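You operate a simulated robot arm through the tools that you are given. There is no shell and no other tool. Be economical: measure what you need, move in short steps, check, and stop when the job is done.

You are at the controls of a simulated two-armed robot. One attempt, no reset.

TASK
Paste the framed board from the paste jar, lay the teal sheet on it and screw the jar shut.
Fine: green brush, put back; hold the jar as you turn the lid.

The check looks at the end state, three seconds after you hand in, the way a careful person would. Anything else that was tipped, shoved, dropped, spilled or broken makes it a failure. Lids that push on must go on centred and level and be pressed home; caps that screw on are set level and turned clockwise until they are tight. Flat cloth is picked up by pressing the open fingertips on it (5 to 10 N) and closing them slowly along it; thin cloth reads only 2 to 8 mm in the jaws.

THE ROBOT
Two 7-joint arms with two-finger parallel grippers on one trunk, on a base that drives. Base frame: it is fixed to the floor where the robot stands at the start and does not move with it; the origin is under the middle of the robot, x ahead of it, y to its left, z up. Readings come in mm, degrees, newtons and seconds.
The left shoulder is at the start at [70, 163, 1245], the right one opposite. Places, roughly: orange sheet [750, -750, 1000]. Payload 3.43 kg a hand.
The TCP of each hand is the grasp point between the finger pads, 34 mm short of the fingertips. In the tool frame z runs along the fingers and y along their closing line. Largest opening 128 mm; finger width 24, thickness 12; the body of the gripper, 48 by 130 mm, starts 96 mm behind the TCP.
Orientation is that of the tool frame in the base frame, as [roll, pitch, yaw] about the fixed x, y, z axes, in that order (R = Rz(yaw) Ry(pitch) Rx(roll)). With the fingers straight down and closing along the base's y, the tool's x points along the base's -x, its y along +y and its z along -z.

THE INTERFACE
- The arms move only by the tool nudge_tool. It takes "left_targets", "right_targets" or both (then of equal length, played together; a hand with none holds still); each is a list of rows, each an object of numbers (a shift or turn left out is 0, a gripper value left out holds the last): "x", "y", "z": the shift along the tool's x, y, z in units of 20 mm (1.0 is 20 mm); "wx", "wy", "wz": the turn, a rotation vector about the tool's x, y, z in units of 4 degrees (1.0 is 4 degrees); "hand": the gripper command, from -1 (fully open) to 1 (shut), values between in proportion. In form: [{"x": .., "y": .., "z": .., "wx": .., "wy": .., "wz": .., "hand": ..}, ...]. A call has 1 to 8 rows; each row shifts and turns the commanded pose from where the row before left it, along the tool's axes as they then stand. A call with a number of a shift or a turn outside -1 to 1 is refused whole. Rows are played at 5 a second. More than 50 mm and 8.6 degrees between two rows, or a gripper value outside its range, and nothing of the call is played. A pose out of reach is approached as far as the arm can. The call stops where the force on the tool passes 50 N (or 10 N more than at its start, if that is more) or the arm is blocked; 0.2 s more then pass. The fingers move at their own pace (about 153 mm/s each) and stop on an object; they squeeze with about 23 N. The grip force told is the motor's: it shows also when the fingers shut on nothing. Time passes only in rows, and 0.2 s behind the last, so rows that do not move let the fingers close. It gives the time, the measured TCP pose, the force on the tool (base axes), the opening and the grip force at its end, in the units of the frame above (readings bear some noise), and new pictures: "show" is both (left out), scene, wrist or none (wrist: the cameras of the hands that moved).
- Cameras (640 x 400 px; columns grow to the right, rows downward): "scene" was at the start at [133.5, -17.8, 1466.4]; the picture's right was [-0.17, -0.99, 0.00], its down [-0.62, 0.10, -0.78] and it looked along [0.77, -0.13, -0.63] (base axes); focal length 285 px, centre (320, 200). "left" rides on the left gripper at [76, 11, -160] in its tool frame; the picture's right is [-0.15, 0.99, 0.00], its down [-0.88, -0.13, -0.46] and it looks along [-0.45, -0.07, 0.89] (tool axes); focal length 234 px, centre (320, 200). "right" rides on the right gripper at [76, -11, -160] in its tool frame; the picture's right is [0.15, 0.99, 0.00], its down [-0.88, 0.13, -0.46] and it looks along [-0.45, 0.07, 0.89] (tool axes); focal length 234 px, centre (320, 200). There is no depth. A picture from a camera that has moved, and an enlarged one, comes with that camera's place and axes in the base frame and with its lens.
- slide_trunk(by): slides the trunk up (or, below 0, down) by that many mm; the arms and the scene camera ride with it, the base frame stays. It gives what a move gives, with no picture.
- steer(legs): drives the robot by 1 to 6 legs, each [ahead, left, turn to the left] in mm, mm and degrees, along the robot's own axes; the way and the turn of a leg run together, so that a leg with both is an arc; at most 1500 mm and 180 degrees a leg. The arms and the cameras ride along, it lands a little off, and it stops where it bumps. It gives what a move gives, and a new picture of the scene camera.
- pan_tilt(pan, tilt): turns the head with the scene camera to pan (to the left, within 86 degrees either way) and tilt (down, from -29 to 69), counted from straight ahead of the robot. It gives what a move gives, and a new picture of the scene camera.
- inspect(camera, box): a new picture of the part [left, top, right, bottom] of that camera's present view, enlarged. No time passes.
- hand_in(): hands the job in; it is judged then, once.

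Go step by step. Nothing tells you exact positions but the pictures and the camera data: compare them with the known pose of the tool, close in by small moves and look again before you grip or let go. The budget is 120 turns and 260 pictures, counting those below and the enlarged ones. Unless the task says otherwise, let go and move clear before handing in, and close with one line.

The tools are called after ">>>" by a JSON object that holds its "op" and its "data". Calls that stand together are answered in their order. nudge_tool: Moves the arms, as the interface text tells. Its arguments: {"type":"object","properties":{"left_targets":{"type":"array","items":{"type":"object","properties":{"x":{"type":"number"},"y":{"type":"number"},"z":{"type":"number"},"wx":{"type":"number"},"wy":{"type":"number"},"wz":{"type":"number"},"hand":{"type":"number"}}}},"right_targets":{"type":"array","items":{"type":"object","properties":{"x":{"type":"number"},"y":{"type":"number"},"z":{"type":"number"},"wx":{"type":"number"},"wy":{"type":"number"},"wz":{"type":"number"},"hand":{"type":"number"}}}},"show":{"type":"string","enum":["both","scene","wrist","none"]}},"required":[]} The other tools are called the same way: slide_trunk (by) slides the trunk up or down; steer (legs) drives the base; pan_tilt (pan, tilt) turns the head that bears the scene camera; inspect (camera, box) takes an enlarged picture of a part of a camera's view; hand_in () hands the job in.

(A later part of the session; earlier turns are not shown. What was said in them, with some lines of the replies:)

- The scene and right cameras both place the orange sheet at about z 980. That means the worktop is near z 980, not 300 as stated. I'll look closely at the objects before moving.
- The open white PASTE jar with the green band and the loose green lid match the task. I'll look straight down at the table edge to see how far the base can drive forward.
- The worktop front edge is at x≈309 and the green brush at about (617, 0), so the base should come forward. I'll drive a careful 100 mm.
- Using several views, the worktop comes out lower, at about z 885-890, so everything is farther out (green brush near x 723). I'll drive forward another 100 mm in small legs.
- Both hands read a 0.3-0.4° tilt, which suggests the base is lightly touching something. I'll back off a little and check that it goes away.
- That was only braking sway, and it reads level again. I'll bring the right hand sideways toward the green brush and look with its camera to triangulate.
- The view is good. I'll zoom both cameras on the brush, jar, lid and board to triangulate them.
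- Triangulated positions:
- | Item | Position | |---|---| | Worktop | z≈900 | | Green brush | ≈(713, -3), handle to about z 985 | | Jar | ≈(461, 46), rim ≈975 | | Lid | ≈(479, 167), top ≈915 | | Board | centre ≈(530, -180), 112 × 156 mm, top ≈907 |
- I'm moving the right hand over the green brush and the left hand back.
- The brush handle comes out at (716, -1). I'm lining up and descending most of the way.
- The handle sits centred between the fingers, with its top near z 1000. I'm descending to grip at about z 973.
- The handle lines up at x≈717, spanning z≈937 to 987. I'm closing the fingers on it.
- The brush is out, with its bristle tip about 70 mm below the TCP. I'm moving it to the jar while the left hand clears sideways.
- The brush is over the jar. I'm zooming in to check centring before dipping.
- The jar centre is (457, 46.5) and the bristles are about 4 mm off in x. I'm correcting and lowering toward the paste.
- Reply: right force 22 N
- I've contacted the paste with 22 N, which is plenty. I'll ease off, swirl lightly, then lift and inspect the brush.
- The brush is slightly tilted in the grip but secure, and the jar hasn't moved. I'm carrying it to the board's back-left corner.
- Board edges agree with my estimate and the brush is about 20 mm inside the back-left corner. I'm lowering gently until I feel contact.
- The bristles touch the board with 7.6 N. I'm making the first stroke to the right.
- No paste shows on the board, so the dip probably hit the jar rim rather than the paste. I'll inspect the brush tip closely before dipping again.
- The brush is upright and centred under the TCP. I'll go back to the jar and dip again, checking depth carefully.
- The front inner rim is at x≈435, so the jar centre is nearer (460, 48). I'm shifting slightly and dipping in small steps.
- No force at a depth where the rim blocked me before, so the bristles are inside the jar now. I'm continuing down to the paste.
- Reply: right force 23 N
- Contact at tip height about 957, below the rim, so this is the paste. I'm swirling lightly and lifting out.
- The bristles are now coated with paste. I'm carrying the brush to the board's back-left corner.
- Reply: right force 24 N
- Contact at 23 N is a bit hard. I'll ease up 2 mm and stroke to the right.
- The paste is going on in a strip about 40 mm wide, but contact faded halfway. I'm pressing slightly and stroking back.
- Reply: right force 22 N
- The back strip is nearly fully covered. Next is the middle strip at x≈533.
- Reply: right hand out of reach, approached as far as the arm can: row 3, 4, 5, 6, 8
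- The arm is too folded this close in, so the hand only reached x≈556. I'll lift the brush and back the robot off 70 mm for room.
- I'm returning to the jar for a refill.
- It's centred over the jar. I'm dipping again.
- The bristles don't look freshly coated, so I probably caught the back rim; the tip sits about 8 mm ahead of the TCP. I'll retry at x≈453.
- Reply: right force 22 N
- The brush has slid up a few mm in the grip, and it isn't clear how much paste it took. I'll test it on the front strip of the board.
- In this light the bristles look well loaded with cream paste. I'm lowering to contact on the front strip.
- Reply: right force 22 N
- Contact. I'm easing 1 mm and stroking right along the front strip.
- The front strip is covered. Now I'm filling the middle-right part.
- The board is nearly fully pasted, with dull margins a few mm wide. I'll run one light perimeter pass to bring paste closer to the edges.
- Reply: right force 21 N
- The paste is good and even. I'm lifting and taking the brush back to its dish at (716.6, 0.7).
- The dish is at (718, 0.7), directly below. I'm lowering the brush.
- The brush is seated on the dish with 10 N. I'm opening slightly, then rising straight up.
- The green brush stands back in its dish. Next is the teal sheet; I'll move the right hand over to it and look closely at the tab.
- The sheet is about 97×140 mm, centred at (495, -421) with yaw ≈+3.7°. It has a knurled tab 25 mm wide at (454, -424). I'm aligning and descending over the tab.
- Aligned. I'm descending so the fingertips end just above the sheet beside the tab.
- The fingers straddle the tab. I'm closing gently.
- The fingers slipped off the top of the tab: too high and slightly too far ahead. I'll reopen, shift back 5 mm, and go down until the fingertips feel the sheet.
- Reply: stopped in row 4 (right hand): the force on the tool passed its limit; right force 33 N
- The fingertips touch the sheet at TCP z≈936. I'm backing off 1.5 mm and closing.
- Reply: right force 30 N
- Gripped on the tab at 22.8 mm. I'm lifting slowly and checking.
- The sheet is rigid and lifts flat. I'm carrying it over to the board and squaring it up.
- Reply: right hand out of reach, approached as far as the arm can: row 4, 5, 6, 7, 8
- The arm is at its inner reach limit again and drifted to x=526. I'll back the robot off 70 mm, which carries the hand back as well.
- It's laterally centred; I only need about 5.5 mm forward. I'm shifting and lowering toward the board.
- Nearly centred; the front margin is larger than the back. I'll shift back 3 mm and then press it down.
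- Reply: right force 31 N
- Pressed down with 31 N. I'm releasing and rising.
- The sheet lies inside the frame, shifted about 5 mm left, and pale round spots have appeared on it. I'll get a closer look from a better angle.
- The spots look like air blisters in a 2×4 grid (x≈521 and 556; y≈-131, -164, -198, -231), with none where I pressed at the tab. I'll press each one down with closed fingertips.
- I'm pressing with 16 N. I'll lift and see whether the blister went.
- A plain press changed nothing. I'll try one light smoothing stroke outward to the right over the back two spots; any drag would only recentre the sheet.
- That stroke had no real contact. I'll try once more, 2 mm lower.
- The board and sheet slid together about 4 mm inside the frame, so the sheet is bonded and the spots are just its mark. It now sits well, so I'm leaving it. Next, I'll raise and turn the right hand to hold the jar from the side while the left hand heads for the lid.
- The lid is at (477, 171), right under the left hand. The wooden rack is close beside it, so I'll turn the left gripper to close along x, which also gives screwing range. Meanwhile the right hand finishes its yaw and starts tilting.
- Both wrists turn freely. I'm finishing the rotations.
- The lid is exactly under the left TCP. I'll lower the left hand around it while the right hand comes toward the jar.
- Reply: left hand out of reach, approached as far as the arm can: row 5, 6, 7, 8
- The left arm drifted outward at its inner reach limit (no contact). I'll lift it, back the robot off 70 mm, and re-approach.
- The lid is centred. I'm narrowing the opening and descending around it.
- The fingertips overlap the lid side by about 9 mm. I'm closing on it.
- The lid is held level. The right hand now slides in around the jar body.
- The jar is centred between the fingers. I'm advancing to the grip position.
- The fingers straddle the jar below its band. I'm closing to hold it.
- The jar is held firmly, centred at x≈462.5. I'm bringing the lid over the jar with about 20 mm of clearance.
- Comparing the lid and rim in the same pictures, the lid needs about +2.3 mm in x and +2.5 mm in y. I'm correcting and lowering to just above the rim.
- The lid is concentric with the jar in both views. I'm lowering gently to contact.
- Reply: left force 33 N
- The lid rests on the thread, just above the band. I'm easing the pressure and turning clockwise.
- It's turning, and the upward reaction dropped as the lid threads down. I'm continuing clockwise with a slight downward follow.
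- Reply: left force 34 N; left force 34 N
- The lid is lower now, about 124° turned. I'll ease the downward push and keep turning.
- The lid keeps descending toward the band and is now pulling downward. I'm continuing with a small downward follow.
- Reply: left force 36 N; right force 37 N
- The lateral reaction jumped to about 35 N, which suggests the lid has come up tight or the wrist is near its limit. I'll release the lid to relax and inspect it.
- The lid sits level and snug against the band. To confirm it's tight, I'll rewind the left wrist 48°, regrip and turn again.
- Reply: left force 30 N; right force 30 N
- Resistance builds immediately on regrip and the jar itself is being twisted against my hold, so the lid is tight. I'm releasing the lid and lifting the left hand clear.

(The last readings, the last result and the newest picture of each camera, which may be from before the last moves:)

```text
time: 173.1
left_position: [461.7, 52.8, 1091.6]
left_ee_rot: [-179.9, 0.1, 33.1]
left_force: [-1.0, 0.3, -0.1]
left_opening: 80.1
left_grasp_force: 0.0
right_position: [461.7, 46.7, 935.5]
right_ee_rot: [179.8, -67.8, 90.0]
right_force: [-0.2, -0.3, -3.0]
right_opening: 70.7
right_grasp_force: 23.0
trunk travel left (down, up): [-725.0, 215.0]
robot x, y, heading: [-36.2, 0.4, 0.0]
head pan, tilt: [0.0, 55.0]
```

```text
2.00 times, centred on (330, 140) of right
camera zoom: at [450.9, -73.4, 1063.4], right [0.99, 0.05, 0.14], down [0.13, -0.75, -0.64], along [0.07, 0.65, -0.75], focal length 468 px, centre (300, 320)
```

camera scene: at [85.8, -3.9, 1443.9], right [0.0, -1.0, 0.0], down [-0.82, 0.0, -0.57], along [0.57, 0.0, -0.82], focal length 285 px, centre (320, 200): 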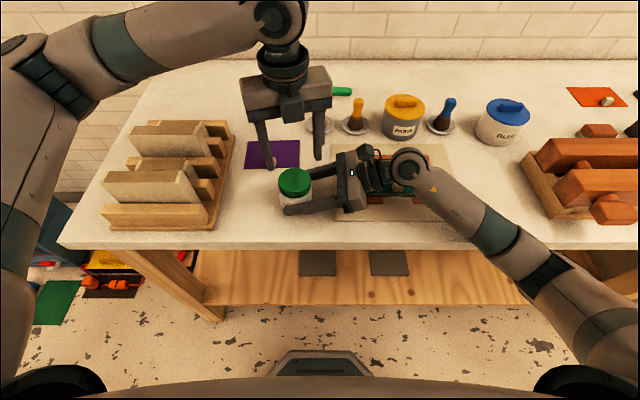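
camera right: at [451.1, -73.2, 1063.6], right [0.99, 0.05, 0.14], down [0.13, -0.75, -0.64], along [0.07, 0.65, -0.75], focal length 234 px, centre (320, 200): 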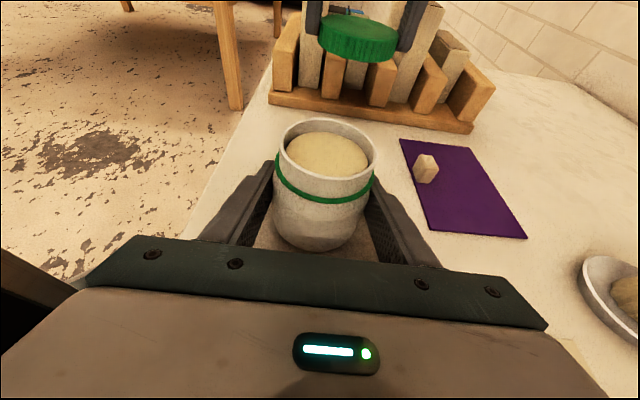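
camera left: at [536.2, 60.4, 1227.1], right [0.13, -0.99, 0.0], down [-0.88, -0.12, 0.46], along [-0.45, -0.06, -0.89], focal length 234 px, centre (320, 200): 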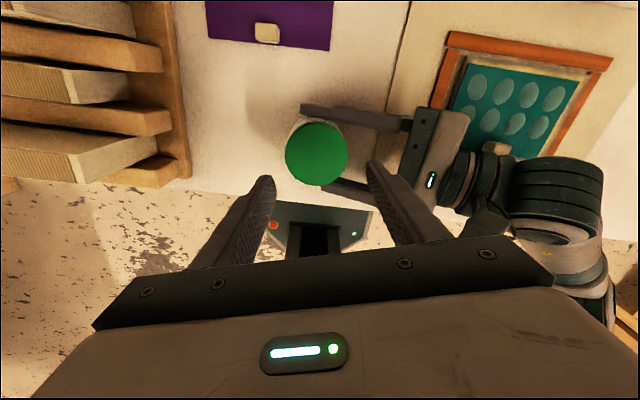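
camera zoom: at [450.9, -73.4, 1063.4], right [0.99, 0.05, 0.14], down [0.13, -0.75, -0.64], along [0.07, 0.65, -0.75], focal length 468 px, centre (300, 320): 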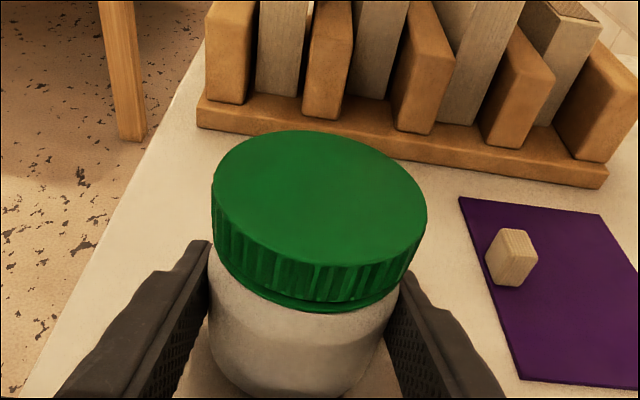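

The label turned together with the lid on the second turn, so the lid is tight and level. I'm releasing the jar and retreating both hands.

>>> {"op": "nudge_tool", "data": {"right_targets": [{"hand": 0.0}, {"hand": -0.4}, {}, {"z": -0.8}, {"z": -1}, {"z": -1}, {"z": -1}, {"z": -1}], "left_targets": [{"z": -0.8}, {"z": -0.8}, {"z": -0.8}, {"z": -0.8}, {"z": -0.8}, {"z": -0.8}, {}, {}], "show": "none"}}

>>> {"op": "nudge_tool", "data": {"right_targets": [{"z": -1, "x": 0.3}, {"z": -0.8, "x": 0.5}, {"x": 0.8}, {"x": 0.8}, {"x": 0.8}, {"x": 0.8}, {"x": 0.8}, {"x": 0.8}], "show": "scene"}}

>>> {"op": "inspect", "data": {"camera": "scene", "box": [230, 70, 480, 230]}}

```text
time: 174.8
left_position: [462.7, 50.6, 1190.7]
left_ee_rot: [-180.0, -0.1, 33.1]
left_force: [-0.8, -0.2, 0.9]
left_opening: 79.9
left_grasp_force: 0.1
right_position: [462.5, -43.1, 972.5]
right_ee_rot: [179.9, -67.9, 90.0]
right_force: [0.3, 0.1, 0.2]
right_opening: 89.8
right_grasp_force: 0.0
trunk travel left (down, up): [-725.0, 215.0]
robot x, y, heading: [-32.5, -1.2, -0.2]
head pan, tilt: [0.0, 55.0]
```

```text
time: 176.7
left_position: [464.0, 51.8, 1188.5]
left_ee_rot: [-179.9, 0.1, 33.0]
left_force: [1.1, 0.0, 0.2]
left_opening: 79.8
left_grasp_force: 0.1
right_position: [463.1, -34.9, 1088.1]
right_ee_rot: [179.9, -67.8, 89.9]
right_force: [0.0, 1.7, 0.1]
right_opening: 89.6
right_grasp_force: 0.0
trunk travel left (down, up): [-725.0, 215.0]
robot x, y, heading: [-37.4, 3.4, -0.0]
head pan, tilt: [0.0, 55.0]
camera scene: at [86.2, -3.3, 1443.9], right [0.0, -1.0, 0.0], down [-0.82, 0.0, -0.57], along [0.57, 0.0, -0.82], focal length 285 px, centre (320, 200)
```

scene: 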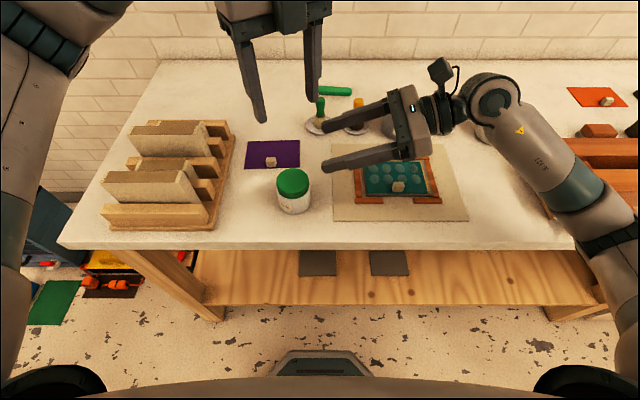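

```text
2.50 times, centred on (355, 150) of scene
camera zoom: at [86.2, -3.3, 1443.9], right [0.0, -1.0, 0.0], down [-0.82, 0.0, -0.57], along [0.57, 0.0, -0.82], focal length 713 px, centre (232, 325)
```

zoom: 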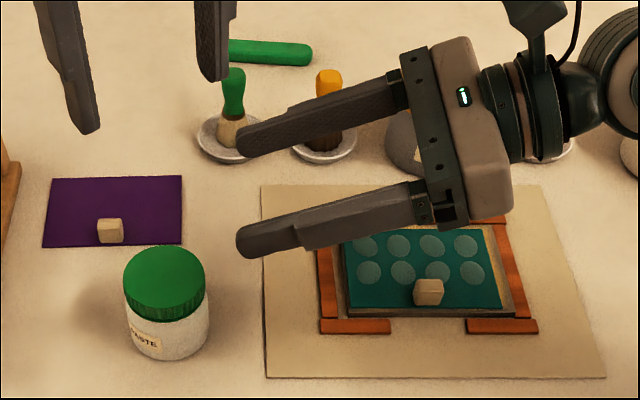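

Everything stands as intended: lid on tight, brush in its dish, teal sheet on the board. I'm backing away so both hands are clear and taking a last look.

>>> {"op": "steer", "data": {"legs": [[-250, 0, 0]]}}

>>> {"op": "inspect", "data": {"camera": "scene", "box": [200, 20, 500, 200]}}

```text
time: 178.5
left_position: [210.7, 52.2, 1187.9]
left_ee_rot: [180.0, 0.0, 33.2]
left_force: [0.7, 0.3, 0.0]
left_opening: 79.8
left_grasp_force: 0.0
right_position: [210.1, -35.3, 1088.2]
right_ee_rot: [179.9, -67.8, 90.0]
right_force: [0.1, -0.3, 0.6]
right_opening: 89.5
right_grasp_force: 0.0
trunk travel left (down, up): [-725.0, 215.0]
robot x, y, heading: [-290.0, -2.7, 0.1]
head pan, tilt: [0.0, 55.0]
camera scene: at [-166.4, -3.8, 1443.9], right [0.0, -1.0, 0.0], down [-0.82, 0.0, -0.57], along [0.57, 0.0, -0.82], focal length 285 px, centre (320, 200)
```

scene: 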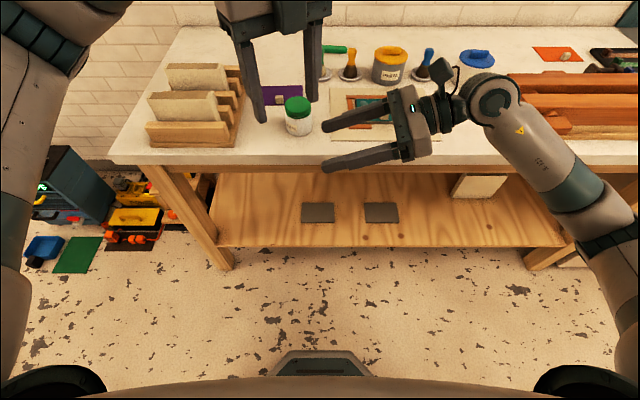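

```text
2.13 times, centred on (350, 110) of scene
camera zoom: at [-166.4, -3.8, 1443.9], right [0.0, -1.0, 0.0], down [-0.82, 0.0, -0.57], along [0.57, 0.0, -0.82], focal length 609 px, centre (256, 392)
```

zoom: 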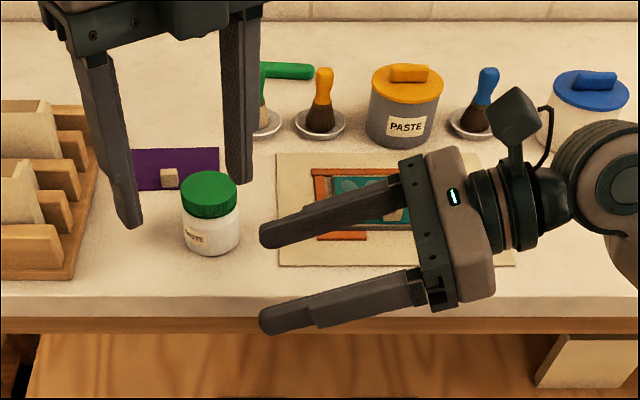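

The jar is closed and upright, the other jars and brushes haven't moved, and both hands are clear. I'm handing in.

>>> {"op": "hand_in", "data": {}}

```text
The job is handed in.
```

The framed board is pasted with the green brush, which is back in its dish. The teal sheet is bonded on the board, and the green lid is screwed tight on the paste jar, turned while I held the jar. While I was testing the sheet, the board slid about 4 mm inside its frame. The pale round spots on the sheet stayed when I pressed and rubbed two of them, so I left them.
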